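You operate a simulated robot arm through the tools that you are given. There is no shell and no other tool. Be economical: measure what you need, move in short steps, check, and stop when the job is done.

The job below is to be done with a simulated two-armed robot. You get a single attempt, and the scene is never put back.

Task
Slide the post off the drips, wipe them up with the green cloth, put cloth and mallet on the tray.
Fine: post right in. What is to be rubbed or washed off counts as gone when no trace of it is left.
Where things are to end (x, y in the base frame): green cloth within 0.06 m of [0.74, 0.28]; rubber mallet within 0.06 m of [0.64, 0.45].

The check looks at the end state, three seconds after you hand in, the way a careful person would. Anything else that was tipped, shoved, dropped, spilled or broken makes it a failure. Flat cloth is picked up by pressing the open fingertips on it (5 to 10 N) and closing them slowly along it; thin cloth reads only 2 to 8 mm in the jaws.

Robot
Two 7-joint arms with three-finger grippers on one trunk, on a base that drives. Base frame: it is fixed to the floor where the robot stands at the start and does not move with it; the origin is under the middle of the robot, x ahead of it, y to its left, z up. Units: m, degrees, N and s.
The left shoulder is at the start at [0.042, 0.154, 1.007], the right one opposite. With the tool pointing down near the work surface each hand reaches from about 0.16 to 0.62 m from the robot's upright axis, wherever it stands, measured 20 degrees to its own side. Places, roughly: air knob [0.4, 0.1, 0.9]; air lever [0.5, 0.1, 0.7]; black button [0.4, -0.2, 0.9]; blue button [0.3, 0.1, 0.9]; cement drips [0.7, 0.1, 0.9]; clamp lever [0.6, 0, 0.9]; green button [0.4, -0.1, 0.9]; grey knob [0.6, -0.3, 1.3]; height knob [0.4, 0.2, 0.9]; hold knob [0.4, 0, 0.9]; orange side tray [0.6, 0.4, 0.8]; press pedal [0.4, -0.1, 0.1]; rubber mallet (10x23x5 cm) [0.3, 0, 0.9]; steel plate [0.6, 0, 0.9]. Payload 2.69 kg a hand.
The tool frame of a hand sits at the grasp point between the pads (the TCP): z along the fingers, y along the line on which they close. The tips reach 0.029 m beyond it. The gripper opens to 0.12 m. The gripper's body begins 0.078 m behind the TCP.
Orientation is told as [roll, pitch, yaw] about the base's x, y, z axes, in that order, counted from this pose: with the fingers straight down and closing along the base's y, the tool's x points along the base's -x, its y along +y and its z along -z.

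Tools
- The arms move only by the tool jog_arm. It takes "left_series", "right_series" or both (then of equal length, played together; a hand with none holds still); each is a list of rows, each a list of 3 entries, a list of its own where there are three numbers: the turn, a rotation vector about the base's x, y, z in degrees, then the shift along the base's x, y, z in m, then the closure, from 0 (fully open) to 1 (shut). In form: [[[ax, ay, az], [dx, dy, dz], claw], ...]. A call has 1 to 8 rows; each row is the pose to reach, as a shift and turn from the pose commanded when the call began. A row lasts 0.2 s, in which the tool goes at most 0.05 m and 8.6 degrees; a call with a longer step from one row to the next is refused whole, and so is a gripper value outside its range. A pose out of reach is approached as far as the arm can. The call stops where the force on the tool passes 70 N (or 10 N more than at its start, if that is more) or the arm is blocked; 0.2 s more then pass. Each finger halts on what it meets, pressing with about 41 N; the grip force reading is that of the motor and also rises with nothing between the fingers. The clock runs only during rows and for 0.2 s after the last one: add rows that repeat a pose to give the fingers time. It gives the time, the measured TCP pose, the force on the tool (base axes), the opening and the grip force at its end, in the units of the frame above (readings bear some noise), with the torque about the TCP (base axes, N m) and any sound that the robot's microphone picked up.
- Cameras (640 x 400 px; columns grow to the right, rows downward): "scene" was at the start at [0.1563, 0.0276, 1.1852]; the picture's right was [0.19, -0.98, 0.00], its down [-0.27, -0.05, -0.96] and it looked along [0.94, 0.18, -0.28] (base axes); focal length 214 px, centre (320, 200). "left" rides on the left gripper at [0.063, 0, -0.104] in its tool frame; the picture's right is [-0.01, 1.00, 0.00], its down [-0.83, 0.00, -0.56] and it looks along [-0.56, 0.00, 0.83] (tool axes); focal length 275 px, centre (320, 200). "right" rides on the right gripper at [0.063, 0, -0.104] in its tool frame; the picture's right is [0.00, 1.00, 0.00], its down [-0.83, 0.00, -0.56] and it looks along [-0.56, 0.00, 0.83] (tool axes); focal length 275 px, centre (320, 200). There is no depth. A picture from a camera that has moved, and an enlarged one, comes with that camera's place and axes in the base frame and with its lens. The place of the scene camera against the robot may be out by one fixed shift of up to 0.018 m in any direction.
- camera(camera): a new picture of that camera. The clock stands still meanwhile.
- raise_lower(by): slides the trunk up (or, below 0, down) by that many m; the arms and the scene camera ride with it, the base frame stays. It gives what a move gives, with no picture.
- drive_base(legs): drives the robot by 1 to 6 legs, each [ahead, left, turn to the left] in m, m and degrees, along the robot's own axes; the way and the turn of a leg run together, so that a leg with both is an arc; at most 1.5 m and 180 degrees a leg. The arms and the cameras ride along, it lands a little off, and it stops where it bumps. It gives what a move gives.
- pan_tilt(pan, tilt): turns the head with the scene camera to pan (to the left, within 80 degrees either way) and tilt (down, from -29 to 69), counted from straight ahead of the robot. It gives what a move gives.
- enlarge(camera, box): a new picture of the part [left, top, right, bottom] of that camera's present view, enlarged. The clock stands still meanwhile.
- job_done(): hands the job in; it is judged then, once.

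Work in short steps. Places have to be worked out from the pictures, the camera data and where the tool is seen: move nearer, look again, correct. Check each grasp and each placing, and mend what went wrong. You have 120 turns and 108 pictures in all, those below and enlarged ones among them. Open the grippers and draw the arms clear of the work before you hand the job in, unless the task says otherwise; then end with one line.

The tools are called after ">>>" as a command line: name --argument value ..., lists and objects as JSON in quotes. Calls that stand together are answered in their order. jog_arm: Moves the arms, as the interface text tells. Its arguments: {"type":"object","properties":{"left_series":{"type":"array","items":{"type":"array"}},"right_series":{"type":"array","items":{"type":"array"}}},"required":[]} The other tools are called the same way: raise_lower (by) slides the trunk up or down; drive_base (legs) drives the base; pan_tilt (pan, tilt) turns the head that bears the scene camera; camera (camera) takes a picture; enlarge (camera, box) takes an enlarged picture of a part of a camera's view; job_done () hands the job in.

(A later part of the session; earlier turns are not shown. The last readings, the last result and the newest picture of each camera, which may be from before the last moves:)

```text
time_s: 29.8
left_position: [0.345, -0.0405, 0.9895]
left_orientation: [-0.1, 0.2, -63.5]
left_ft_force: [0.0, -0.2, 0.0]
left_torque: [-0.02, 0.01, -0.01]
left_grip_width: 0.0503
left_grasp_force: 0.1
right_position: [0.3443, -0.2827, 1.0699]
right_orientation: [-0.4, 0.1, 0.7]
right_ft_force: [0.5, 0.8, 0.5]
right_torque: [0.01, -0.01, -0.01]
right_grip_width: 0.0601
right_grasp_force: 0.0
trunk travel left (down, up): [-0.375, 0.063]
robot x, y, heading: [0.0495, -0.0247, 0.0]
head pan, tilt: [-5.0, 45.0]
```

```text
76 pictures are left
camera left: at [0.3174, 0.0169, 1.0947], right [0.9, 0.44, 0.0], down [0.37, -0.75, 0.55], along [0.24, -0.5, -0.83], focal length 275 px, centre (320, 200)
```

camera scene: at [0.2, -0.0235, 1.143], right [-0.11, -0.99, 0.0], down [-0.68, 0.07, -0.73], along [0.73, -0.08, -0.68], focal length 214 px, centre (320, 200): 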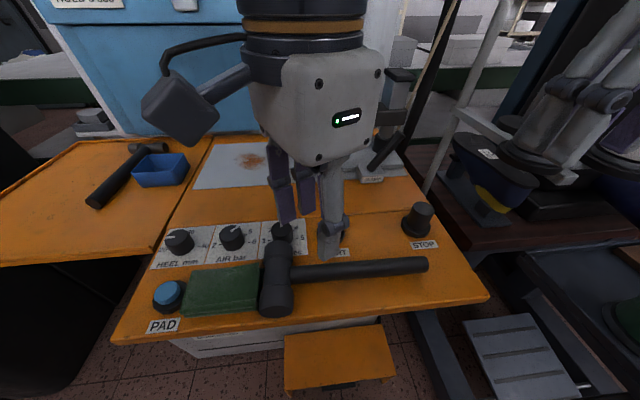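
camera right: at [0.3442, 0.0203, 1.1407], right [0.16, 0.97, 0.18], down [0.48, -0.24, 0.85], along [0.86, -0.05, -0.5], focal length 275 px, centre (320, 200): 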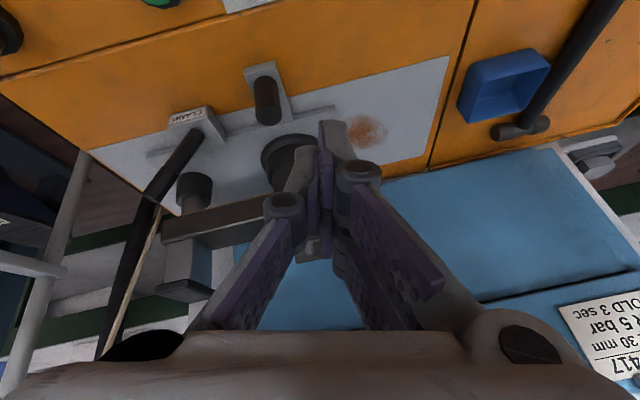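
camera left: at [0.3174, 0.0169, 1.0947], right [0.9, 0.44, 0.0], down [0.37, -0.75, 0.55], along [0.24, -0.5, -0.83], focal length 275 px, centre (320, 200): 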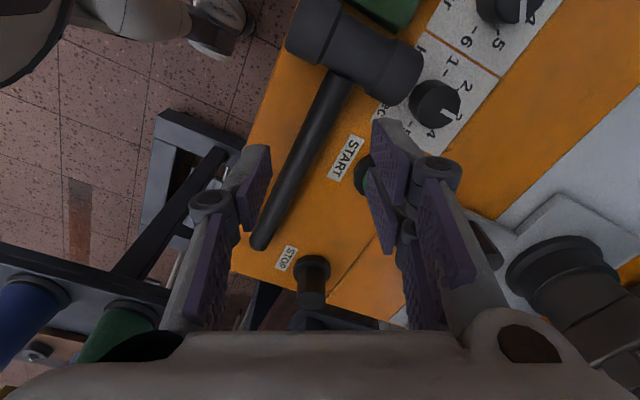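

The hand is brushing the head slightly, so I'll tilt the head up to 30° for clearance and then finish the turn.

>>> pan_tilt --pan 0 --tilt 28

>>> jog_arm --left_series '[[[0, 0, -7], [-0.001, 0, 0], 0.58], [[0, 0, -14], [-0.002, 0, 0], 0.58], [[0, 0, -21], [-0.003, 0, 0], 0.58], [[0, 0, -26.5], [-0.004, 0, 0], 0.58]]'

>>> camera --camera "left"

>>> camera --camera "scene"

```text
time_s: 30.6
left_position: [0.3442, -0.0399, 0.9892]
left_orientation: [0.1, 0.4, -63.5]
left_ft_force: [0.2, 0.1, -0.1]
left_torque: [0.0, 0.0, -0.01]
left_grip_width: 0.0502
left_grasp_force: 0.0
right_position: [0.3451, -0.2841, 1.0722]
right_orientation: [-0.3, 0.0, 0.7]
right_ft_force: [-0.8, -0.2, -0.2]
right_torque: [0.0, -0.02, -0.01]
right_grip_width: 0.0602
right_grasp_force: 0.0
trunk travel left (down, up): [-0.375, 0.063]
robot x, y, heading: [0.0543, -0.0253, 0.2]
head pan, tilt: [0.0, 28.0]
```

```text
time_s: 31.6
left_position: [0.3386, -0.0398, 0.9896]
left_orientation: [0.0, 0.2, -90.1]
left_ft_force: [0.4, -0.3, 0.4]
left_torque: [-0.05, -0.04, 0.0]
left_grip_width: 0.0503
left_grasp_force: 0.0
right_position: [0.3454, -0.2835, 1.0711]
right_orientation: [-0.4, 0.1, 0.8]
right_ft_force: [-0.4, 0.1, 0.2]
right_torque: [0.03, 0.02, 0.0]
right_grip_width: 0.06
right_grasp_force: 0.0
trunk travel left (down, up): [-0.375, 0.063]
robot x, y, heading: [0.0573, -0.0254, 0.3]
head pan, tilt: [0.0, 28.0]
```

```text
75 pictures are left
camera left: at [0.3398, 0.023, 1.0944], right [1.0, -0.01, 0.0], down [-0.01, -0.83, 0.55], along [0.0, -0.55, -0.83], focal length 275 px, centre (320, 200)
```

left: 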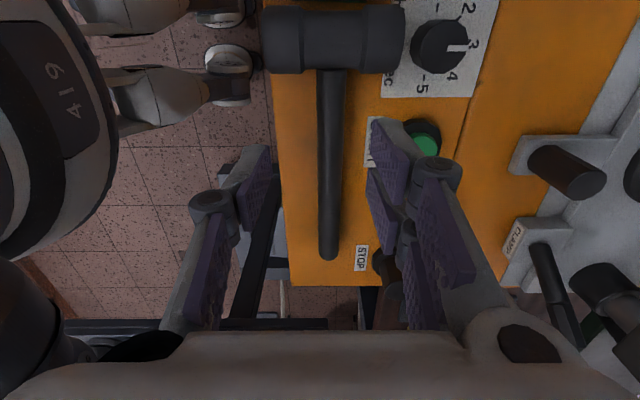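

```text
74 pictures are left
camera scene: at [0.2086, -0.0142, 1.1658], right [0.0, -1.0, 0.0], down [-0.47, 0.0, -0.88], along [0.88, 0.0, -0.47], focal length 214 px, centre (320, 200)
```

scene: 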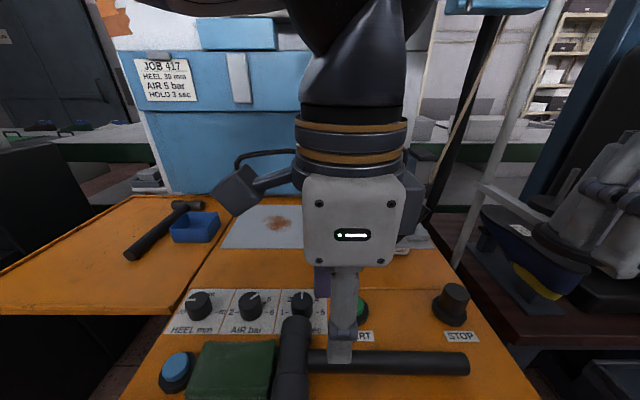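

The handle is at x ≈ 0.348. I'll narrow the jaws to 4 cm to clear the START button, shift +0.009 in x, lower to z ≈ 0.887 and close.

>>> jog_arm --left_series '[[[0, 0, 0], [0.009, 0.005, 0], 0.67], [[0, 0, 0], [0.009, 0.005, -0.035], 0.67], [[0, 0, 0], [0.009, 0.005, -0.07], 0.67], [[0, 0, 0], [0.009, 0.005, -0.09], 0.67], [[0, 0, 0], [0.009, 0.005, -0.102], 0.67]]'

>>> camera --camera "left"

>>> camera --camera "scene"

```text
time_s: 32.8
left_position: [0.3507, -0.0377, 0.8868]
left_orientation: [0.1, 0.2, -90.0]
left_ft_force: [-0.3, -0.1, -1.0]
left_torque: [0.01, 0.0, 0.0]
left_grip_width: 0.0395
left_grasp_force: 0.1
right_position: [0.3455, -0.284, 1.0705]
right_orientation: [-0.3, 0.0, 0.7]
right_ft_force: [-1.3, 0.3, 0.7]
right_torque: [-0.01, 0.0, -0.03]
right_grip_width: 0.06
right_grasp_force: 0.1
trunk travel left (down, up): [-0.375, 0.063]
robot x, y, heading: [0.0563, -0.0268, 0.1]
head pan, tilt: [0.0, 28.0]
```

```text
73 pictures are left
camera left: at [0.3519, 0.0267, 0.9929], right [1.0, -0.01, 0.0], down [0.0, -0.83, 0.55], along [0.0, -0.55, -0.83], focal length 275 px, centre (320, 200)
```

left: 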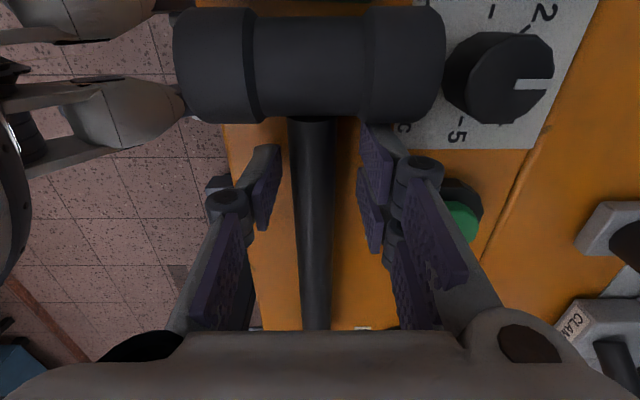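

```text
72 pictures are left
camera scene: at [0.2087, -0.0142, 1.1658], right [0.0, -1.0, 0.0], down [-0.47, 0.0, -0.88], along [0.88, 0.0, -0.47], focal length 214 px, centre (320, 200)
```

scene: 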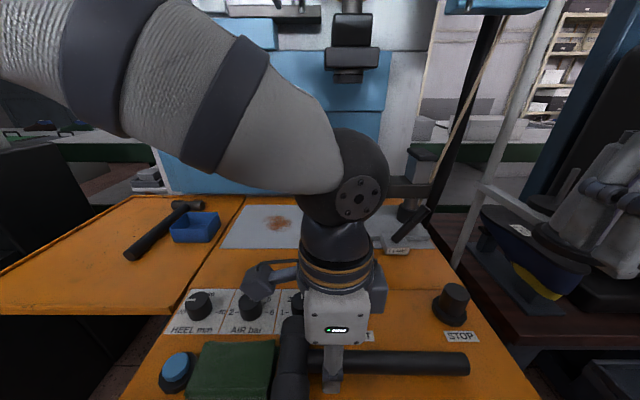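

The handle is between the fingers. I'll close on it, then lift slightly.

>>> jog_arm --left_series '[[[0, 0, 0], [-0.002, 0, 0], 0.85], [[0, 0, 0], [-0.002, 0, 0], 1], [[0, 0, 0], [-0.002, 0, 0], 1], [[0, 0, 0], [-0.002, 0, 0.01], 1], [[0, 0, 0], [-0.002, 0, 0.03], 1], [[0, 0, 0], [-0.002, 0, 0.06], 1]]'

>>> camera --camera "left"

>>> camera --camera "scene"

```text
time_s: 34.2
left_position: [0.3478, -0.0334, 0.9457]
left_orientation: [0.0, 0.2, -90.0]
left_ft_force: [1.0, -0.3, -2.8]
left_torque: [0.0, 0.0, 0.01]
left_grip_width: 0.023
left_grasp_force: 41.2
right_position: [0.3444, -0.2833, 1.0726]
right_orientation: [-0.4, 0.1, 0.7]
right_ft_force: [-0.5, 0.2, 1.0]
right_torque: [-0.01, 0.02, 0.02]
right_grip_width: 0.0598
right_grasp_force: 0.1
trunk travel left (down, up): [-0.375, 0.063]
robot x, y, heading: [0.0555, -0.0251, 0.0]
head pan, tilt: [0.0, 28.0]
```

```text
71 pictures are left
camera left: at [0.3486, 0.0292, 1.0511], right [1.0, -0.01, 0.0], down [0.0, -0.83, 0.55], along [0.0, -0.55, -0.83], focal length 275 px, centre (320, 200)
```

left: 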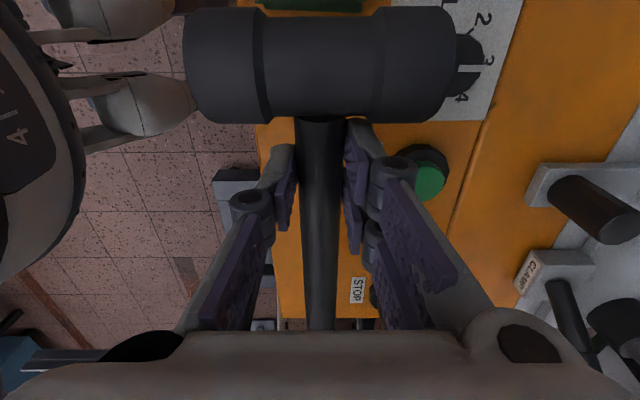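

```text
70 pictures are left
camera scene: at [0.2086, -0.0141, 1.1658], right [0.0, -1.0, 0.0], down [-0.47, 0.0, -0.88], along [0.88, 0.0, -0.47], focal length 214 px, centre (320, 200)
```

scene: 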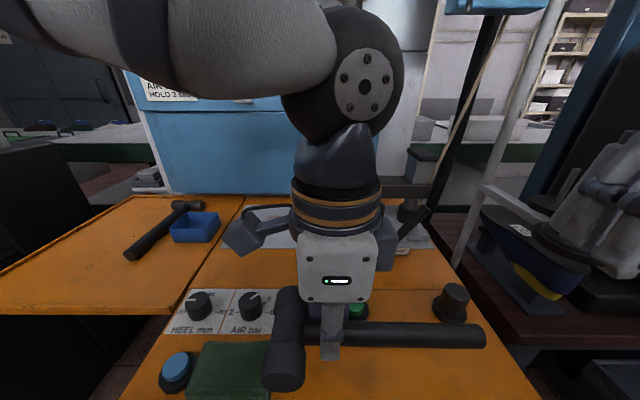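

The mallet is held level at about 0.3 kg and a 23 mm grip. I'll lift it to z ≈ 1.03, then drive left in front of the tray.

>>> jog_arm --left_series '[[[0, 0, 0], [0, 0, 0.03], 1], [[0, 0, 0], [0, 0, 0.06], 1], [[0, 0, 0], [0.01, 0.02, 0.085], 1]]'

>>> drive_base --legs '[[0, 0.3, 0]]'

>>> camera --camera "scene"

```text
time_s: 35.0
left_position: [0.3531, -0.0136, 1.0313]
left_orientation: [0.0, 0.3, -89.9]
left_ft_force: [0.0, -0.3, -3.2]
left_torque: [-0.03, 0.0, -0.02]
left_grip_width: 0.0228
left_grasp_force: 41.5
right_position: [0.345, -0.2833, 1.0713]
right_orientation: [-0.4, 0.3, 0.7]
right_ft_force: [0.1, -0.2, -0.1]
right_torque: [-0.03, 0.01, -0.01]
right_grip_width: 0.0598
right_grasp_force: 0.1
trunk travel left (down, up): [-0.375, 0.063]
robot x, y, heading: [0.0537, -0.0216, 0.3]
head pan, tilt: [0.0, 28.0]
```

```text
time_s: 37.9
left_position: [0.3523, 0.2864, 1.0311]
left_orientation: [0.0, 0.4, -89.8]
left_ft_force: [-0.6, 0.2, -2.2]
left_torque: [-0.07, -0.04, -0.02]
left_grip_width: 0.0227
left_grasp_force: 40.9
right_position: [0.3456, 0.0165, 1.072]
right_orientation: [-0.4, 0.2, 0.9]
right_ft_force: [0.3, 0.0, 0.2]
right_torque: [-0.02, 0.0, -0.01]
right_grip_width: 0.0599
right_grasp_force: 0.0
trunk travel left (down, up): [-0.375, 0.063]
robot x, y, heading: [0.0515, 0.2716, 0.2]
head pan, tilt: [0.0, 28.0]
```

```text
69 pictures are left
camera scene: at [0.2075, 0.2854, 1.1658], right [0.01, -1.0, 0.0], down [-0.47, 0.0, -0.88], along [0.88, 0.01, -0.47], focal length 214 px, centre (320, 200)
```

scene: 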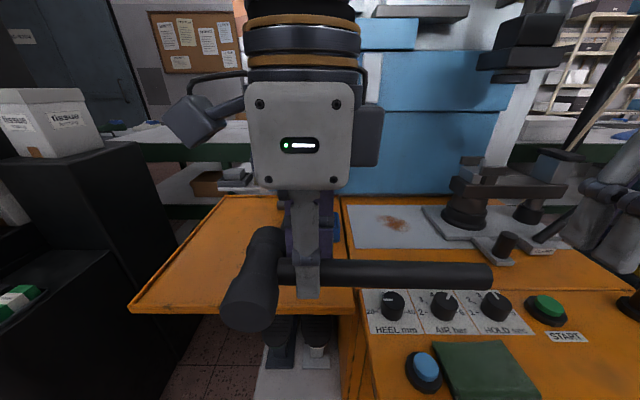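

Tray is clear ahead. I'll rotate the hand back to yaw 0, which brings the handle toward +x, while moving over the tray.

>>> jog_arm --left_series '[[[0, 0, 8], [0.01, 0.015, 0], 1], [[0, 0, 16], [0.02, 0.03, 0], 1], [[0, 0, 24], [0.03, 0.045, 0], 1], [[0, 0, 32], [0.04, 0.06, 0], 1], [[0, 0, 40], [0.06, 0.08, 0], 1], [[0, 0, 48], [0.08, 0.1, 0], 1], [[0, 0, 56], [0.1, 0.12, 0], 1], [[0, 0, 64], [0.13, 0.14, 0], 1]]'

>>> jog_arm --left_series '[[[0, 0, 7], [0.025, 0.01, 0], 1], [[0, 0, 14], [0.05, 0.02, 0], 1], [[0, 0, 20], [0.08, 0.025, -0.01], 1], [[0, 0, 25.8], [0.11, 0.03, -0.02], 1]]'

>>> camera --camera "scene"

>>> camera --camera "left"

```text
time_s: 39.7
left_position: [0.4838, 0.4273, 1.0319]
left_orientation: [0.0, 0.2, -25.7]
left_ft_force: [0.2, 0.3, -3.3]
left_torque: [-0.07, -0.01, 0.01]
left_grip_width: 0.0228
left_grasp_force: 41.4
right_position: [0.3439, 0.0173, 1.0722]
right_orientation: [-0.3, 0.3, 0.9]
right_ft_force: [0.7, 0.4, 0.0]
right_torque: [-0.03, 0.03, 0.01]
right_grip_width: 0.06
right_grasp_force: 0.0
trunk travel left (down, up): [-0.375, 0.063]
robot x, y, heading: [0.0496, 0.2716, 0.3]
head pan, tilt: [0.0, 28.0]
```

```text
time_s: 40.7
left_position: [0.5939, 0.4576, 1.0093]
left_orientation: [0.1, 0.4, 0.0]
left_ft_force: [-0.7, 0.1, -3.7]
left_torque: [-0.05, -0.01, 0.01]
left_grip_width: 0.0227
left_grasp_force: 40.9
right_position: [0.3439, 0.016, 1.0712]
right_orientation: [-0.4, 0.2, 0.9]
right_ft_force: [0.7, 0.2, 0.6]
right_torque: [0.0, 0.0, -0.02]
right_grip_width: 0.0597
right_grasp_force: 0.1
trunk travel left (down, up): [-0.375, 0.063]
robot x, y, heading: [0.0466, 0.2747, 0.5]
head pan, tilt: [0.0, 28.0]
```

```text
68 pictures are left
camera scene: at [0.2084, 0.2851, 1.1655], right [0.01, -1.0, 0.0], down [-0.47, 0.0, -0.88], along [0.88, 0.01, -0.47], focal length 214 px, centre (320, 200)
```

scene: 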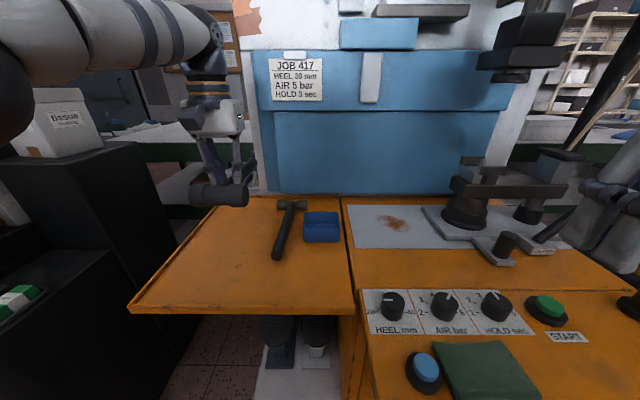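

```text
67 pictures are left
camera left: at [0.5326, 0.4572, 1.1152], right [0.0, 1.0, 0.0], down [0.83, 0.0, 0.55], along [0.55, 0.0, -0.83], focal length 275 px, centre (320, 200)
```

left: 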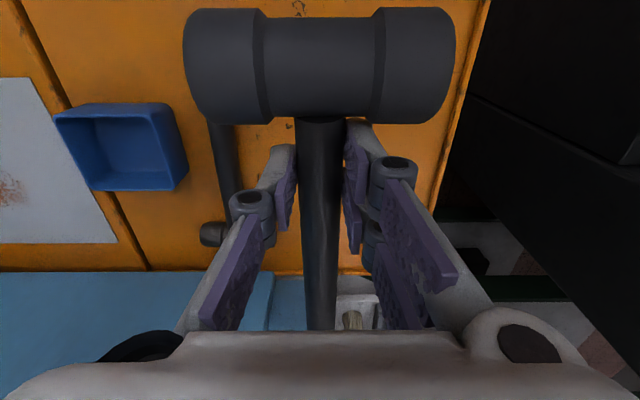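

Tray spans y to about 0.6, and the hammer is clear of the mallet. I'll move to [0.64, 0.462] and come down to z ≈ 0.92.

>>> jog_arm --left_series '[[[0, 0, 0], [0.023, 0.002, -0.02], 1], [[0, 0, 0], [0.046, 0.004, -0.045], 1], [[0, 0, 0], [0.046, 0.004, -0.07], 1], [[0, 0, 0], [0.046, 0.004, -0.09], 1]]'

>>> camera --camera "scene"

>>> camera --camera "left"

```text
time_s: 41.7
left_position: [0.6371, 0.4603, 0.9199]
left_orientation: [0.2, 0.3, -0.1]
left_ft_force: [0.7, 0.6, -3.4]
left_torque: [-0.04, -0.05, -0.02]
left_grip_width: 0.0226
left_grasp_force: 40.7
left hand out of reach, approached as far as the arm can: row 2, 3
right_position: [0.3459, 0.0168, 1.0708]
right_orientation: [-0.5, 0.1, 0.8]
right_ft_force: [0.3, 0.2, 0.4]
right_torque: [0.0, 0.03, 0.01]
right_grip_width: 0.0601
right_grasp_force: 0.1
trunk travel left (down, up): [-0.375, 0.063]
robot x, y, heading: [0.0513, 0.272, 0.1]
head pan, tilt: [0.0, 28.0]
```

```text
66 pictures are left
camera scene: at [0.2075, 0.2854, 1.1658], right [0.01, -1.0, 0.0], down [-0.47, 0.0, -0.88], along [0.88, 0.01, -0.47], focal length 214 px, centre (320, 200)
```

scene: 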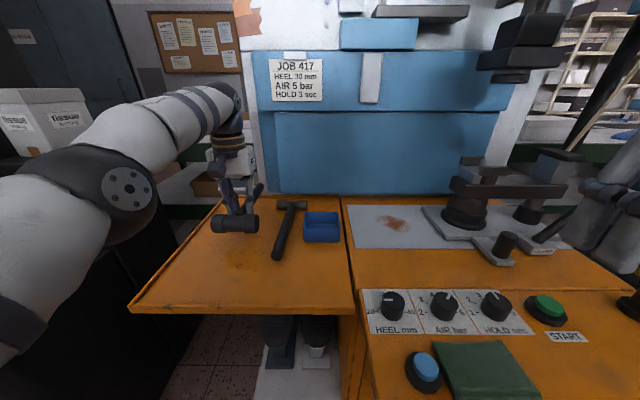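

```text
65 pictures are left
camera left: at [0.5757, 0.4615, 1.025], right [0.01, 1.0, 0.0], down [0.83, -0.01, 0.55], along [0.55, 0.0, -0.83], focal length 275 px, centre (320, 200)
```

left: 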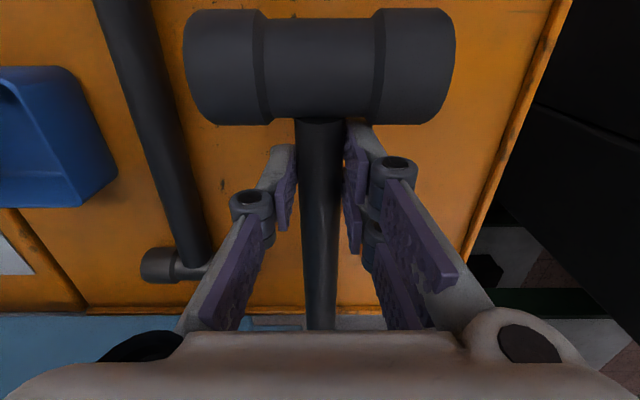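

Clearance to the hammer is good. I'll lower slowly, watching for contact.

>>> jog_arm --left_series '[[[0, 0, 0], [0, 0.002, -0.012], 1], [[0, 0, 0], [0, 0.002, -0.022], 1], [[0, 0, 0], [0, 0.002, -0.03], 1], [[0, 0, 0], [0, 0.002, -0.034], 1]]'

```text
time_s: 42.7
left_position: [0.6394, 0.4614, 0.8869]
left_orientation: [-0.1, 0.3, 0.0]
left_ft_force: [-0.7, 0.8, -2.8]
left_torque: [-0.01, -0.04, -0.01]
left_grip_width: 0.0226
left_grasp_force: 40.7
right_position: [0.3453, 0.0173, 1.0701]
right_orientation: [-0.3, 0.2, 0.9]
right_ft_force: [-0.9, 0.3, 0.4]
right_torque: [0.0, 0.0, 0.01]
right_grip_width: 0.0596
right_grasp_force: 0.1
trunk travel left (down, up): [-0.375, 0.063]
robot x, y, heading: [0.0509, 0.2746, 0.2]
head pan, tilt: [0.0, 28.0]
```

No contact yet, so I'll keep going in 4 mm steps.

>>> jog_arm --left_series '[[[0, 0, 0], [0, 0, -0.003], 1], [[0, 0, 0], [0, 0, -0.006], 1], [[0, 0, 0], [0, 0, -0.006], 1]]'

>>> enlarge --camera "scene" --box '[180, 160, 340, 260]'

```text
time_s: 43.5
left_position: [0.6387, 0.4615, 0.8845]
left_orientation: [0.1, -0.1, 0.0]
left_ft_force: [9.2, 3.2, 24.0]
left_torque: [0.09, 0.85, -0.07]
left_grip_width: 0.0226
left_grasp_force: 40.8
right_position: [0.3441, 0.0162, 1.0726]
right_orientation: [-0.3, 0.0, 0.8]
right_ft_force: [-0.7, 0.6, -0.5]
right_torque: [-0.01, 0.0, 0.0]
right_grip_width: 0.0599
right_grasp_force: 0.0
trunk travel left (down, up): [-0.375, 0.063]
robot x, y, heading: [0.0507, 0.2746, 0.0]
head pan, tilt: [0.0, 28.0]
```

```text
4.00 times, centred on (260, 210) of scene
camera zoom: at [0.2065, 0.2849, 1.1664], right [0.01, -1.0, 0.0], down [-0.47, 0.0, -0.88], along [0.88, 0.01, -0.47], focal length 858 px, centre (560, 160)
```

zoom: 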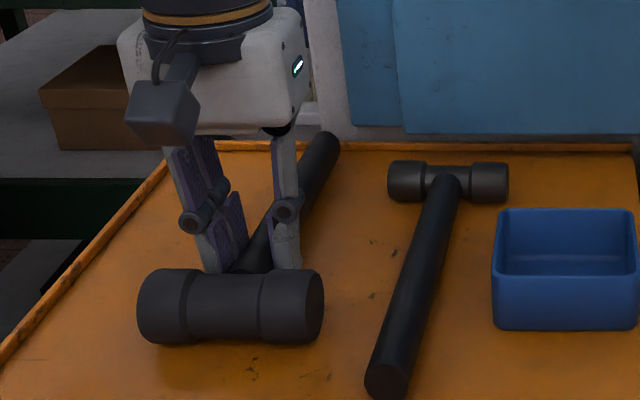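

It's on the tray (24 N contact). I'll ease up 3 mm, open part-way, and rise.

>>> jog_arm --left_series '[[[0, 0, 0], [0, 0, 0.003], 1], [[0, 0, 0], [0, 0, 0.003], 0.75], [[0, 0, 0], [0, 0, 0.003], 0.65], [[0, 0, 0], [0, 0, 0.003], 0.6], [[0, 0, 0], [0, 0, 0.03], 0.6], [[0, 0, 0], [0, 0, 0.07], 0.6], [[0, 0, 0], [-0.03, -0.01, 0.1], 0.6], [[0, 0, 0], [-0.07, -0.02, 0.12], 0.6]]'

>>> camera --camera "left"

>>> camera --camera "scene"

```text
time_s: 45.3
left_position: [0.5985, 0.4325, 1.0157]
left_orientation: [0.1, 0.2, 0.0]
left_ft_force: [0.3, -0.5, -0.3]
left_torque: [0.01, 0.03, -0.03]
left_grip_width: 0.0478
left_grasp_force: 0.1
left hand out of reach, approached as far as the arm can: row 6, 7, 8
right_position: [0.3438, 0.0159, 1.0715]
right_orientation: [-0.3, 0.1, 0.8]
right_ft_force: [0.2, 0.5, 0.1]
right_torque: [0.02, 0.03, 0.03]
right_grip_width: 0.0598
right_grasp_force: 0.0
trunk travel left (down, up): [-0.375, 0.063]
robot x, y, heading: [0.0521, 0.2744, 0.3]
head pan, tilt: [0.0, 28.0]
```

```text
63 pictures are left
camera left: at [0.5378, 0.4333, 1.1207], right [0.01, 1.0, 0.0], down [0.83, -0.01, 0.55], along [0.55, 0.0, -0.83], focal length 275 px, centre (320, 200)
```

left: 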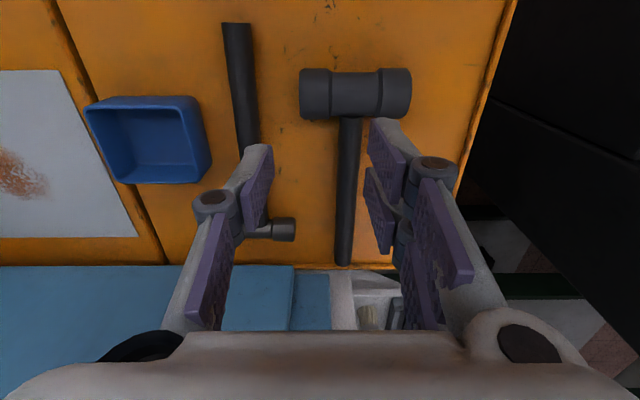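

```text
62 pictures are left
camera scene: at [0.2069, 0.2849, 1.1659], right [0.01, -1.0, 0.0], down [-0.47, 0.0, -0.88], along [0.88, 0.01, -0.47], focal length 214 px, centre (320, 200)
```

scene: 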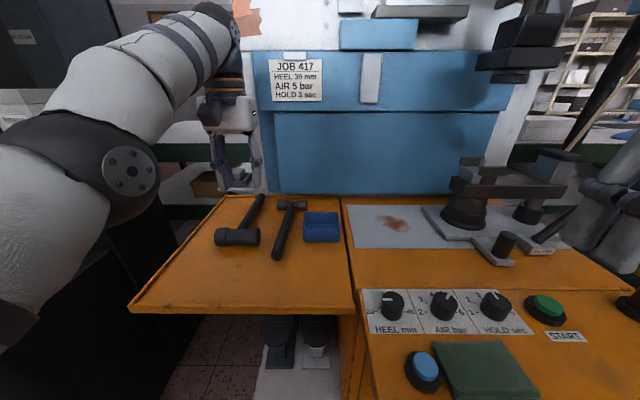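

Mallet is on the tray with its head at about [0.593, 0.463] and its overall centre near x = 0.68. I'll bring the arm back and drive right to the cloth.

>>> jog_arm --left_series '[[[0, 0, 0], [-0.03, -0.01, 0.01], 0.6], [[0, 0, 0], [-0.07, -0.02, 0.03], 0.6], [[0, 0, 0], [-0.11, -0.03, 0.04], 0.6], [[0, 0, 0], [-0.15, -0.04, 0.05], 0.6], [[0, 0, 0], [-0.19, -0.05, 0.05], 0.6]]'

>>> drive_base --legs '[[0, -0.27, 0]]'

>>> camera --camera "left"

>>> enlarge --camera "left" --box '[200, 0, 440, 150]'

```text
time_s: 46.5
left_position: [0.4087, 0.3858, 1.0629]
left_orientation: [0.0, 0.1, 0.0]
left_ft_force: [1.2, -0.3, -0.1]
left_torque: [-0.01, 0.03, 0.02]
left_grip_width: 0.0479
left_grasp_force: 0.2
left hand out of reach, approached as far as the arm can: row 1, 2
right_position: [0.3447, 0.0165, 1.0714]
right_orientation: [-0.2, 0.1, 0.9]
right_ft_force: [1.1, 0.7, -0.5]
right_torque: [0.01, 0.02, 0.02]
right_grip_width: 0.0602
right_grasp_force: 0.1
trunk travel left (down, up): [-0.375, 0.063]
robot x, y, heading: [0.0506, 0.273, 0.1]
head pan, tilt: [0.0, 28.0]
```

```text
time_s: 49.2
left_position: [0.4108, 0.1156, 1.0623]
left_orientation: [0.1, 0.3, 0.0]
left_ft_force: [-0.3, 0.2, -0.3]
left_torque: [0.03, -0.01, -0.05]
left_grip_width: 0.048
left_grasp_force: 0.1
right_position: [0.3467, -0.2559, 1.0701]
right_orientation: [-0.3, 0.1, 1.0]
right_ft_force: [0.0, 0.3, 0.4]
right_torque: [0.01, 0.03, 0.0]
right_grip_width: 0.0597
right_grasp_force: 0.1
trunk travel left (down, up): [-0.375, 0.063]
robot x, y, heading: [0.0537, 0.0021, 0.6]
head pan, tilt: [0.0, 28.0]
```

```text
61 pictures are left
camera left: at [0.3498, 0.1162, 1.1672], right [0.0, 1.0, 0.0], down [0.83, 0.0, 0.55], along [0.55, 0.0, -0.83], focal length 275 px, centre (320, 200)
```

left: 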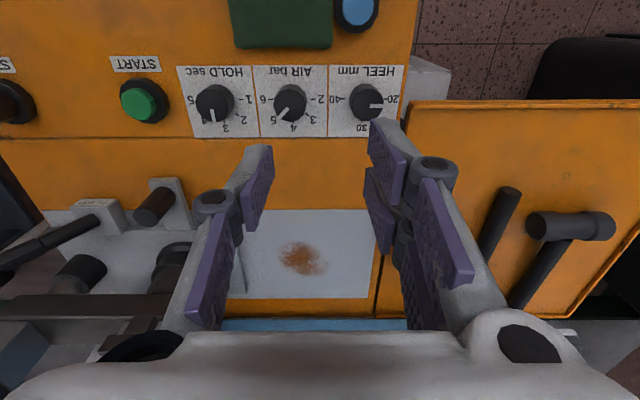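

```text
2.67 times, centred on (320, 75) of left
camera zoom: at [0.3498, 0.1162, 1.1672], right [0.0, 1.0, 0.0], down [0.83, 0.0, 0.55], along [0.55, 0.0, -0.83], focal length 734 px, centre (320, 533)
```

zoom: 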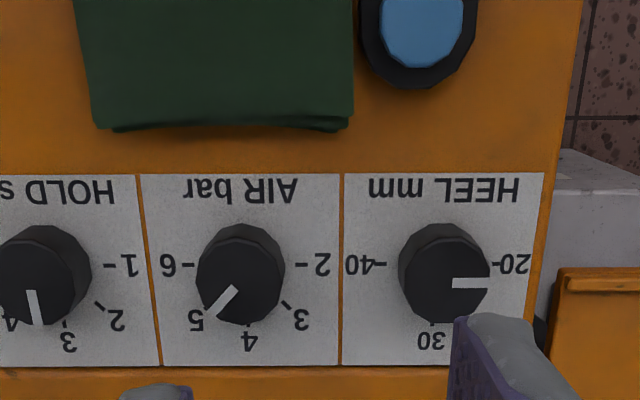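

I'll tilt the head down for a close look at the cloth before planning the grasp.

>>> pan_tilt --pan 10 --tilt 50

>>> enlarge --camera "scene" --box '[200, 180, 420, 317]'

```text
time_s: 50.0
left_position: [0.4112, 0.1155, 1.0618]
left_orientation: [-0.1, 0.4, 0.0]
left_ft_force: [0.4, 0.6, 1.2]
left_torque: [-0.04, 0.0, -0.03]
left_grip_width: 0.048
left_grasp_force: 0.1
right_position: [0.3468, -0.2553, 1.0715]
right_orientation: [-0.3, 0.1, 1.0]
right_ft_force: [0.0, 0.5, -0.7]
right_torque: [0.0, 0.05, 0.0]
right_grip_width: 0.0601
right_grasp_force: 0.0
trunk travel left (down, up): [-0.375, 0.063]
robot x, y, heading: [0.0537, 0.0033, 0.2]
head pan, tilt: [10.0, 50.0]
```

```text
2.91 times, centred on (310, 248) of scene
camera zoom: at [0.1937, 0.0263, 1.1331], right [0.18, -0.98, 0.0], down [-0.75, -0.14, -0.64], along [0.63, 0.12, -0.77], focal length 624 px, centre (349, 59)
```

zoom: 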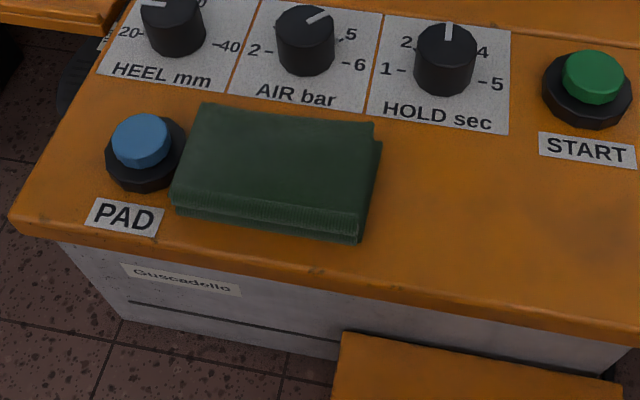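

The cloth is folded, spanning x 0.312–0.375 and y 0.046–0.135, with its centre at about [0.343, 0.09]. I'll move above it with the jaws at about 5 cm and descend.

>>> pan_tilt --pan 10 --tilt 35

>>> jog_arm --left_series '[[[0, 0, 0], [-0.025, -0.01, -0.025], 0.58], [[0, 0, 0], [-0.05, -0.02, -0.05], 0.58], [[0, 0, 0], [-0.068, -0.028, -0.08], 0.58], [[0, 0, 0], [-0.068, -0.028, -0.12], 0.58], [[0, 0, 0], [-0.068, -0.028, -0.145], 0.58]]'

>>> camera --camera "left"

>>> camera --camera "scene"

```text
time_s: 50.8
left_position: [0.4127, 0.1148, 1.0622]
left_orientation: [0.1, 0.2, 0.0]
left_ft_force: [0.1, -0.6, -0.7]
left_torque: [0.0, 0.02, 0.03]
left_grip_width: 0.0484
left_grasp_force: 0.0
right_position: [0.3462, -0.2546, 1.0717]
right_orientation: [-0.4, 0.2, 1.0]
right_ft_force: [-0.3, -0.6, -0.5]
right_torque: [0.0, 0.01, 0.0]
right_grip_width: 0.0602
right_grasp_force: 0.0
trunk travel left (down, up): [-0.375, 0.063]
robot x, y, heading: [0.0511, 0.0034, 0.4]
head pan, tilt: [10.0, 35.0]
```

```text
time_s: 52.0
left_position: [0.3417, 0.0841, 0.9176]
left_orientation: [0.0, 0.3, 0.1]
left_ft_force: [0.3, 0.6, -0.8]
left_torque: [-0.02, 0.04, -0.02]
left_grip_width: 0.0504
left_grasp_force: 0.0
right_position: [0.346, -0.2556, 1.0713]
right_orientation: [-0.3, 0.2, 0.9]
right_ft_force: [-0.9, -0.1, -1.0]
right_torque: [-0.03, 0.02, 0.0]
right_grip_width: 0.0602
right_grasp_force: 0.1
trunk travel left (down, up): [-0.375, 0.063]
robot x, y, heading: [0.0526, -0.0005, 0.3]
head pan, tilt: [10.0, 35.0]
```

```text
58 pictures are left
camera left: at [0.2803, 0.0854, 1.0225], right [0.0, 1.0, 0.0], down [0.83, 0.0, 0.55], along [0.55, 0.0, -0.83], focal length 275 px, centre (320, 200)
```

left: 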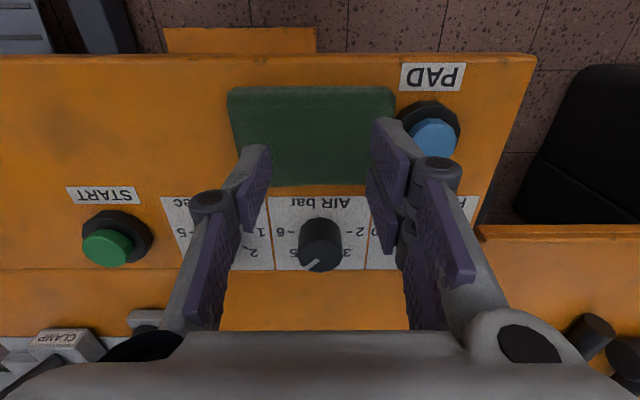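

```text
57 pictures are left
camera scene: at [0.2046, 0.0283, 1.1548], right [0.18, -0.98, 0.0], down [-0.56, -0.1, -0.82], along [0.81, 0.15, -0.57], focal length 214 px, centre (320, 200)
```

scene: 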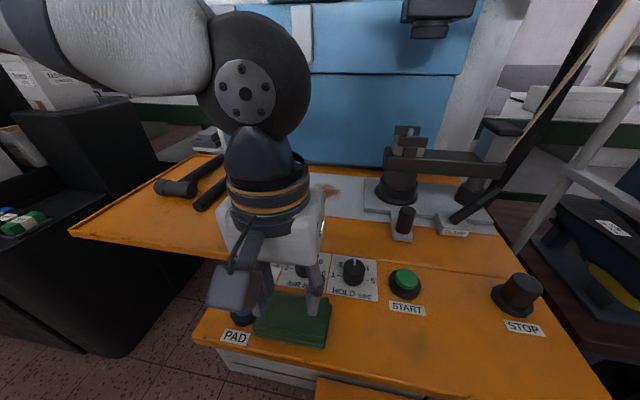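

The cloth's centre is at about [0.342, 0.081]. I'll shift 1 cm away from the PAD button, narrow the jaws to about 4.5 cm, and descend gently to contact.

>>> jog_arm --left_series '[[[0, 0, 0], [0, -0.01, 0], 0.63], [[0, 0, 0], [0, -0.01, -0.01], 0.63], [[0, 0, 0], [0, -0.01, -0.018], 0.63], [[0, 0, 0], [0, -0.01, -0.023], 0.63]]'

```text
time_s: 53.0
left_position: [0.3429, 0.0768, 0.8984]
left_orientation: [-0.1, -0.3, 0.1]
left_ft_force: [-3.5, 7.6, 57.6]
left_torque: [0.92, 0.23, -0.02]
left_grip_width: 0.0494
left_grasp_force: 11.0
right_position: [0.343, -0.2564, 1.0726]
right_orientation: [-0.3, -0.1, 0.9]
right_ft_force: [-0.4, 0.3, -0.8]
right_torque: [0.0, 0.03, 0.03]
right_grip_width: 0.06
right_grasp_force: 0.0
trunk travel left (down, up): [-0.375, 0.063]
robot x, y, heading: [0.0542, 0.0045, 0.5]
head pan, tilt: [10.0, 35.0]
```

That's too firm (57 N) — the cloth stack is about 2 cm thick. I'll ease up a few mm.

>>> jog_arm --left_series '[[[0, 0, 0], [0, 0, 0.005], 0.63]]'

```text
time_s: 53.4
left_position: [0.3419, 0.0769, 0.8991]
left_orientation: [0.0, 0.2, 0.0]
left_ft_force: [0.1, 0.4, 22.4]
left_torque: [0.23, -0.06, 0.03]
left_grip_width: 0.0447
left_grasp_force: 0.1
right_position: [0.3461, -0.2563, 1.0706]
right_orientation: [-0.4, 0.1, 1.0]
right_ft_force: [-0.2, -0.7, 0.3]
right_torque: [-0.02, -0.05, -0.01]
right_grip_width: 0.0599
right_grasp_force: 0.0
trunk travel left (down, up): [-0.375, 0.063]
robot x, y, heading: [0.059, 0.0028, 0.4]
head pan, tilt: [10.0, 35.0]
```

>>> jog_arm --left_series '[[[0, 0, 0], [0, 0, 0.002], 0.63], [[0, 0, 0], [0, 0, 0.002], 0.7], [[0, 0, 0], [0, 0, 0.002], 0.77], [[0, 0, 0], [0, 0, 0.002], 0.84], [[0, 0, 0], [0, 0, 0.002], 0.9], [[0, 0, 0], [0, 0, 0.002], 0.95], [[0, 0, 0], [0, 0, 0.002], 1], [[0, 0, 0], [0, 0, 0.002], 1]]'

>>> camera --camera "left"

```text
time_s: 55.2
left_position: [0.3445, 0.0771, 0.9011]
left_orientation: [0.0, 0.3, 0.1]
left_ft_force: [0.1, 0.1, 1.1]
left_torque: [-0.01, -0.03, 0.0]
left_grip_width: 0.0
left_grasp_force: 28.3
right_position: [0.347, -0.2568, 1.0713]
right_orientation: [-0.4, 0.2, 1.0]
right_ft_force: [0.0, 0.0, -0.4]
right_torque: [-0.01, -0.01, 0.01]
right_grip_width: 0.0601
right_grasp_force: 0.0
trunk travel left (down, up): [-0.375, 0.063]
robot x, y, heading: [0.0524, 0.0025, 0.7]
head pan, tilt: [10.0, 35.0]
```

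```text
56 pictures are left
camera left: at [0.2818, 0.0784, 1.0066], right [0.0, 1.0, 0.0], down [0.83, 0.0, 0.55], along [0.55, 0.0, -0.83], focal length 275 px, centre (320, 200)
```

left: 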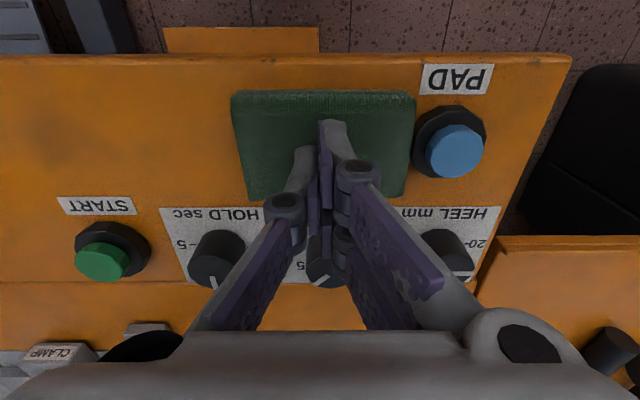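

The jaws closed empty, so the press was too light. I'll reopen, press a little harder (about 10 N), and check the force before closing.

>>> jog_arm --left_series '[[[0, 0, 0], [0, 0, 0.01], 1], [[0, 0, 0], [0, 0, 0.01], 0.63], [[0, 0, 0], [0, 0, 0.01], 0.63], [[0, 0, 0], [0, 0, 0.003], 0.63], [[0, 0, 0], [0, 0, -0.0005], 0.63], [[0, 0, 0], [0, 0, -0.0005], 0.63]]'

```text
time_s: 56.6
left_position: [0.3425, 0.079, 0.9008]
left_orientation: [-0.1, 0.3, 0.0]
left_ft_force: [0.3, 0.0, -0.1]
left_torque: [-0.03, 0.0, -0.02]
left_grip_width: 0.0443
left_grasp_force: 0.2
right_position: [0.3466, -0.2555, 1.0712]
right_orientation: [-0.4, 0.1, 1.1]
right_ft_force: [-0.4, -0.1, 0.2]
right_torque: [0.0, 0.01, 0.04]
right_grip_width: 0.0599
right_grasp_force: 0.1
trunk travel left (down, up): [-0.375, 0.063]
robot x, y, heading: [0.0545, -0.0009, 0.3]
head pan, tilt: [10.0, 35.0]
```

No contact at this height; I'll come down 1.5 mm more and read the force.

>>> jog_arm --left_series '[[[0, 0, 0], [0, 0, -0.0015], 0.63], [[0, 0, 0], [0, 0, -0.0015], 0.63]]'

```text
time_s: 57.2
left_position: [0.343, 0.078, 0.9006]
left_orientation: [0.0, 0.2, 0.0]
left_ft_force: [-0.5, -0.7, 5.8]
left_torque: [0.03, 0.0, -0.05]
left_grip_width: 0.0445
left_grasp_force: 0.0
right_position: [0.3454, -0.256, 1.0716]
right_orientation: [-0.3, 0.1, 1.0]
right_ft_force: [0.0, 0.6, -0.5]
right_torque: [0.0, 0.01, 0.01]
right_grip_width: 0.0602
right_grasp_force: 0.1
trunk travel left (down, up): [-0.375, 0.063]
robot x, y, heading: [0.0548, 0.0034, 0.6]
head pan, tilt: [10.0, 35.0]
```

5.8 N now. I'll add a touch (aiming for about 8–9 N) and close slowly.

>>> jog_arm --left_series '[[[0, 0, 0], [0, 0, -0.0006], 0.68], [[0, 0, 0], [0, 0, -0.0006], 0.73], [[0, 0, 0], [0, 0, -0.0006], 0.78], [[0, 0, 0], [0, 0, -0.0006], 0.83], [[0, 0, 0], [0, 0, -0.0006], 0.88], [[0, 0, 0], [0, 0, -0.0006], 0.93], [[0, 0, 0], [0, 0, -0.0006], 0.97], [[0, 0, 0], [0, 0, -0.0006], 1]]'

>>> camera --camera "left"

```text
time_s: 59.0
left_position: [0.3432, 0.0787, 0.8979]
left_orientation: [0.0, 0.4, 0.0]
left_ft_force: [-0.6, -0.5, 0.5]
left_torque: [-0.01, 0.01, 0.03]
left_grip_width: 0.0
left_grasp_force: 28.9
right_position: [0.3459, -0.2552, 1.0705]
right_orientation: [-0.5, 0.2, 1.0]
right_ft_force: [0.1, 0.3, -0.7]
right_torque: [-0.01, 0.0, -0.01]
right_grip_width: 0.06
right_grasp_force: 0.0
trunk travel left (down, up): [-0.375, 0.063]
robot x, y, heading: [0.0565, -0.0017, 0.2]
head pan, tilt: [10.0, 35.0]
```

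```text
55 pictures are left
camera left: at [0.2813, 0.0792, 1.0033], right [0.0, 1.0, 0.0], down [0.83, 0.0, 0.55], along [0.55, 0.0, -0.83], focal length 275 px, centre (320, 200)
```

left: 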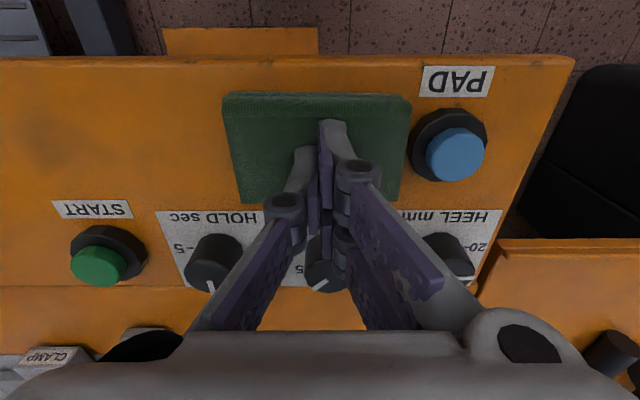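

The force faded to zero as the jaws closed, so the contact has to be maintained during closing. I'll reopen to about 3 cm, press again, and close in stages with force feedback.

>>> jog_arm --left_series '[[[0, 0, 0], [0, 0, 0.008], 1], [[0, 0, 0], [0, 0, 0.008], 0.7], [[0, 0, 0], [0, 0, 0.004], 0.7], [[0, 0, 0], [0, 0, 0.001], 0.7], [[0, 0, 0], [0, 0, 0], 0.7], [[0, 0, 0], [0, 0, 0], 0.7]]'

```text
time_s: 60.4
left_position: [0.3432, 0.0767, 0.8997]
left_orientation: [0.0, 0.1, 0.0]
left_ft_force: [1.4, 1.6, 13.4]
left_torque: [0.18, -0.08, 0.05]
left_grip_width: 0.0367
left_grasp_force: 0.7
right_position: [0.3463, -0.2553, 1.071]
right_orientation: [-0.4, 0.2, 1.0]
right_ft_force: [-0.6, -0.7, 0.0]
right_torque: [0.02, 0.0, -0.03]
right_grip_width: 0.0602
right_grasp_force: 0.1
trunk travel left (down, up): [-0.375, 0.063]
robot x, y, heading: [0.0519, 0.0013, 0.4]
head pan, tilt: [10.0, 35.0]
```

>>> jog_arm --left_series '[[[0, 0, 0], [0, 0, 0], 0.73], [[0, 0, 0], [0, 0, 0], 0.76], [[0, 0, 0], [0, 0, 0], 0.79]]'

>>> enlarge --camera "left" --box '[200, 60, 440, 210]'

```text
time_s: 61.2
left_position: [0.3432, 0.0776, 0.9]
left_orientation: [-0.1, 0.2, -0.1]
left_ft_force: [1.1, 1.4, 17.4]
left_torque: [0.12, -0.11, 0.0]
left_grip_width: 0.0251
left_grasp_force: 0.1
right_position: [0.3447, -0.2568, 1.0714]
right_orientation: [-0.3, 0.1, 1.0]
right_ft_force: [-1.2, -0.3, -1.0]
right_torque: [-0.02, 0.0, 0.0]
right_grip_width: 0.06
right_grasp_force: 0.1
trunk travel left (down, up): [-0.375, 0.063]
robot x, y, heading: [0.0491, 0.0016, 0.7]
head pan, tilt: [10.0, 35.0]
```

```text
2.67 times, centred on (320, 135) of left
camera zoom: at [0.2809, 0.0779, 1.0043], right [0.0, 1.0, 0.0], down [0.83, 0.0, 0.55], along [0.55, 0.0, -0.83], focal length 734 px, centre (320, 373)
```

zoom: 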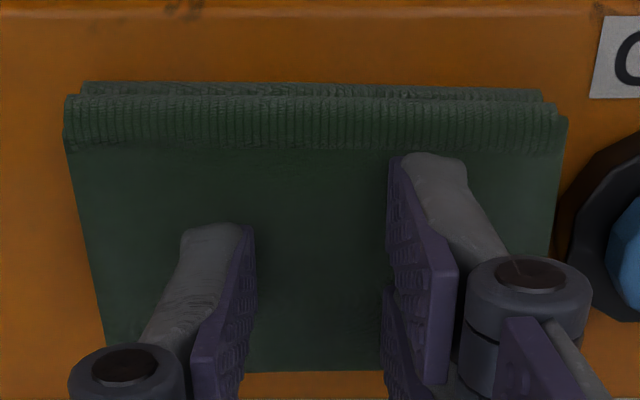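

>>> jog_arm --left_series '[[[0, 0, 0], [0, 0, 0.0007], 0.82], [[0, 0, 0], [0, 0, 0.0007], 0.85], [[0, 0, 0], [0, 0, 0.0007], 0.88], [[0, 0, 0], [0, 0, 0.0007], 0.91], [[0, 0, 0], [0, 0, 0.0007], 0.94], [[0, 0, 0], [0, 0, 0.0007], 0.97]]'

>>> enlarge --camera "left" --box '[200, 60, 440, 210]'

```text
time_s: 62.6
left_position: [0.3434, 0.0777, 0.8995]
left_orientation: [-0.1, 0.2, 0.0]
left_ft_force: [0.0, 0.6, 0.1]
left_torque: [-0.02, 0.01, 0.04]
left_grip_width: 0.0034
left_grasp_force: 0.0
right_position: [0.3466, -0.2557, 1.0719]
right_orientation: [-0.4, 0.2, 1.0]
right_ft_force: [0.0, 0.4, -0.6]
right_torque: [-0.02, -0.04, -0.03]
right_grip_width: 0.0602
right_grasp_force: 0.1
trunk travel left (down, up): [-0.375, 0.063]
robot x, y, heading: [0.0519, 0.0007, 0.4]
head pan, tilt: [10.0, 35.0]
```

```text
2.67 times, centred on (320, 135) of left
camera zoom: at [0.2813, 0.0778, 1.005], right [0.0, 1.0, 0.0], down [0.83, 0.0, 0.55], along [0.55, 0.0, -0.83], focal length 734 px, centre (320, 373)
```

zoom: 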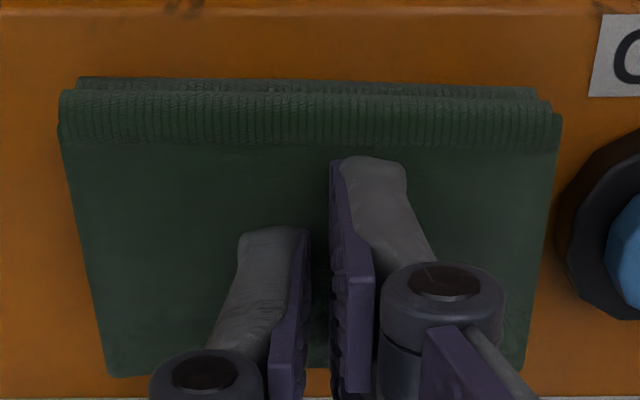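

The cloth behaves as a firm folded block about 2 cm thick, so I'll grip it by its sides across x. The knobs are close to its far edge, so first I'll press and drag it about 2 cm toward the robot.

>>> jog_arm --left_series '[[[0, 0, 0], [0, 0, 0.001], 1], [[0, 0, 0], [0, 0.002, -0.003], 1], [[0, 0, 0], [0, 0.002, -0.005], 1], [[0, 0, 0], [0, 0.002, -0.005], 1]]'

```text
time_s: 63.6
left_position: [0.3423, 0.0785, 0.898]
left_orientation: [-0.1, 0.1, 0.0]
left_ft_force: [-3.9, 4.4, 33.5]
left_torque: [0.15, 0.12, -0.01]
left_grip_width: 0.0059
left_grasp_force: 28.3
right_position: [0.3454, -0.2554, 1.0726]
right_orientation: [-0.4, 0.0, 1.0]
right_ft_force: [0.2, 0.4, 0.1]
right_torque: [-0.03, 0.02, 0.01]
right_grip_width: 0.0601
right_grasp_force: 0.1
trunk travel left (down, up): [-0.375, 0.063]
robot x, y, heading: [0.0529, 0.0014, 0.3]
head pan, tilt: [10.0, 35.0]
```

The jaws now read 5.9 mm at full closure, which suggests a fold got pinched. I'll lift gently and look.

>>> jog_arm --left_series '[[[0, 0, 0], [0, 0, 0.004], 1], [[0, 0, 0], [0, 0, 0.01], 1], [[0, 0, 0], [0, 0, 0.02], 1], [[0, 0, 0], [0, 0, 0.035], 1]]'

>>> camera --camera "left"

>>> camera --camera "scene"

```text
time_s: 64.6
left_position: [0.3416, 0.0785, 0.9292]
left_orientation: [0.0, 0.4, 0.1]
left_ft_force: [0.2, 0.1, 0.3]
left_torque: [0.02, -0.01, 0.0]
left_grip_width: 0.0002
left_grasp_force: 28.7
right_position: [0.3468, -0.2554, 1.0716]
right_orientation: [-0.5, 0.1, 1.0]
right_ft_force: [0.7, -0.4, 0.2]
right_torque: [-0.02, 0.02, 0.04]
right_grip_width: 0.0599
right_grasp_force: 0.1
trunk travel left (down, up): [-0.375, 0.063]
robot x, y, heading: [0.051, 0.0046, 0.5]
head pan, tilt: [10.0, 35.0]
```

```text
52 pictures are left
camera left: at [0.2803, 0.0801, 1.0336], right [0.0, 1.0, 0.0], down [0.83, 0.0, 0.55], along [0.55, 0.0, -0.83], focal length 275 px, centre (320, 200)
```

left: 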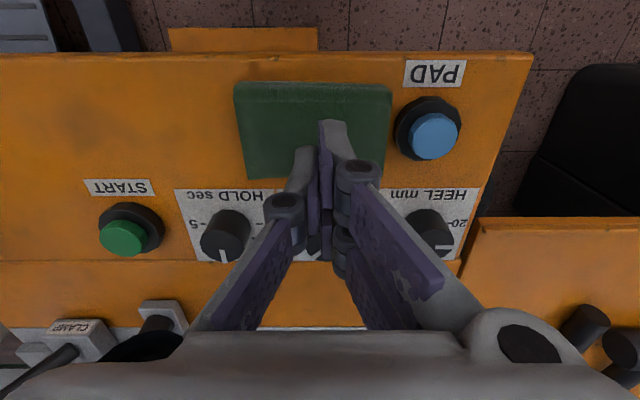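

```text
51 pictures are left
camera scene: at [0.2045, 0.0284, 1.1548], right [0.18, -0.98, 0.0], down [-0.56, -0.1, -0.82], along [0.81, 0.15, -0.57], focal length 214 px, centre (320, 200)
```

scene: 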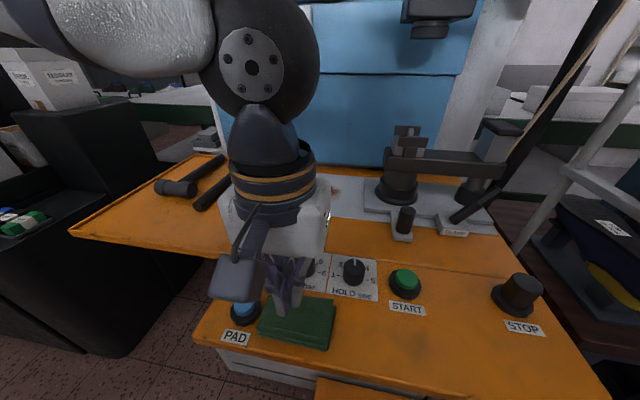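

It slipped out, so back to the side grip: press with closed fingers, drag 2 cm toward the robot, then lift off.

>>> jog_arm --left_series '[[[0, 0, 0], [0, 0, -0.02], 1], [[0, 0, 0], [0, 0, -0.033], 1], [[0, 0, 0], [-0.008, 0, -0.034], 1], [[0, 0, 0], [-0.016, 0, -0.034], 1], [[0, 0, 0], [-0.024, 0, -0.034], 1], [[0, 0, 0], [-0.024, 0, -0.015], 1], [[0, 0, 0], [-0.024, 0, 0.01], 1], [[0, 0, 0], [-0.024, 0, 0.04], 1]]'

>>> camera --camera "left"

```text
time_s: 66.4
left_position: [0.3172, 0.0796, 0.9715]
left_orientation: [0.1, 0.3, 0.0]
left_ft_force: [1.1, -0.4, 0.0]
left_torque: [0.01, 0.01, -0.01]
left_grip_width: 0.0
left_grasp_force: 28.6
right_position: [0.3464, -0.2563, 1.0706]
right_orientation: [-0.4, 0.1, 1.0]
right_ft_force: [-0.7, 0.1, 0.1]
right_torque: [0.0, -0.02, -0.01]
right_grip_width: 0.0597
right_grasp_force: 0.0
trunk travel left (down, up): [-0.375, 0.063]
robot x, y, heading: [0.0546, 0.0011, 0.4]
head pan, tilt: [10.0, 35.0]
```

```text
50 pictures are left
camera left: at [0.2554, 0.0809, 1.0765], right [0.0, 1.0, 0.0], down [0.83, 0.0, 0.55], along [0.55, 0.0, -0.83], focal length 275 px, centre (320, 200)
```

left: 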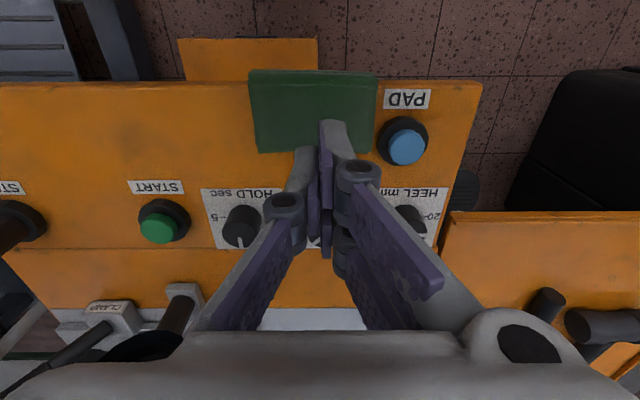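

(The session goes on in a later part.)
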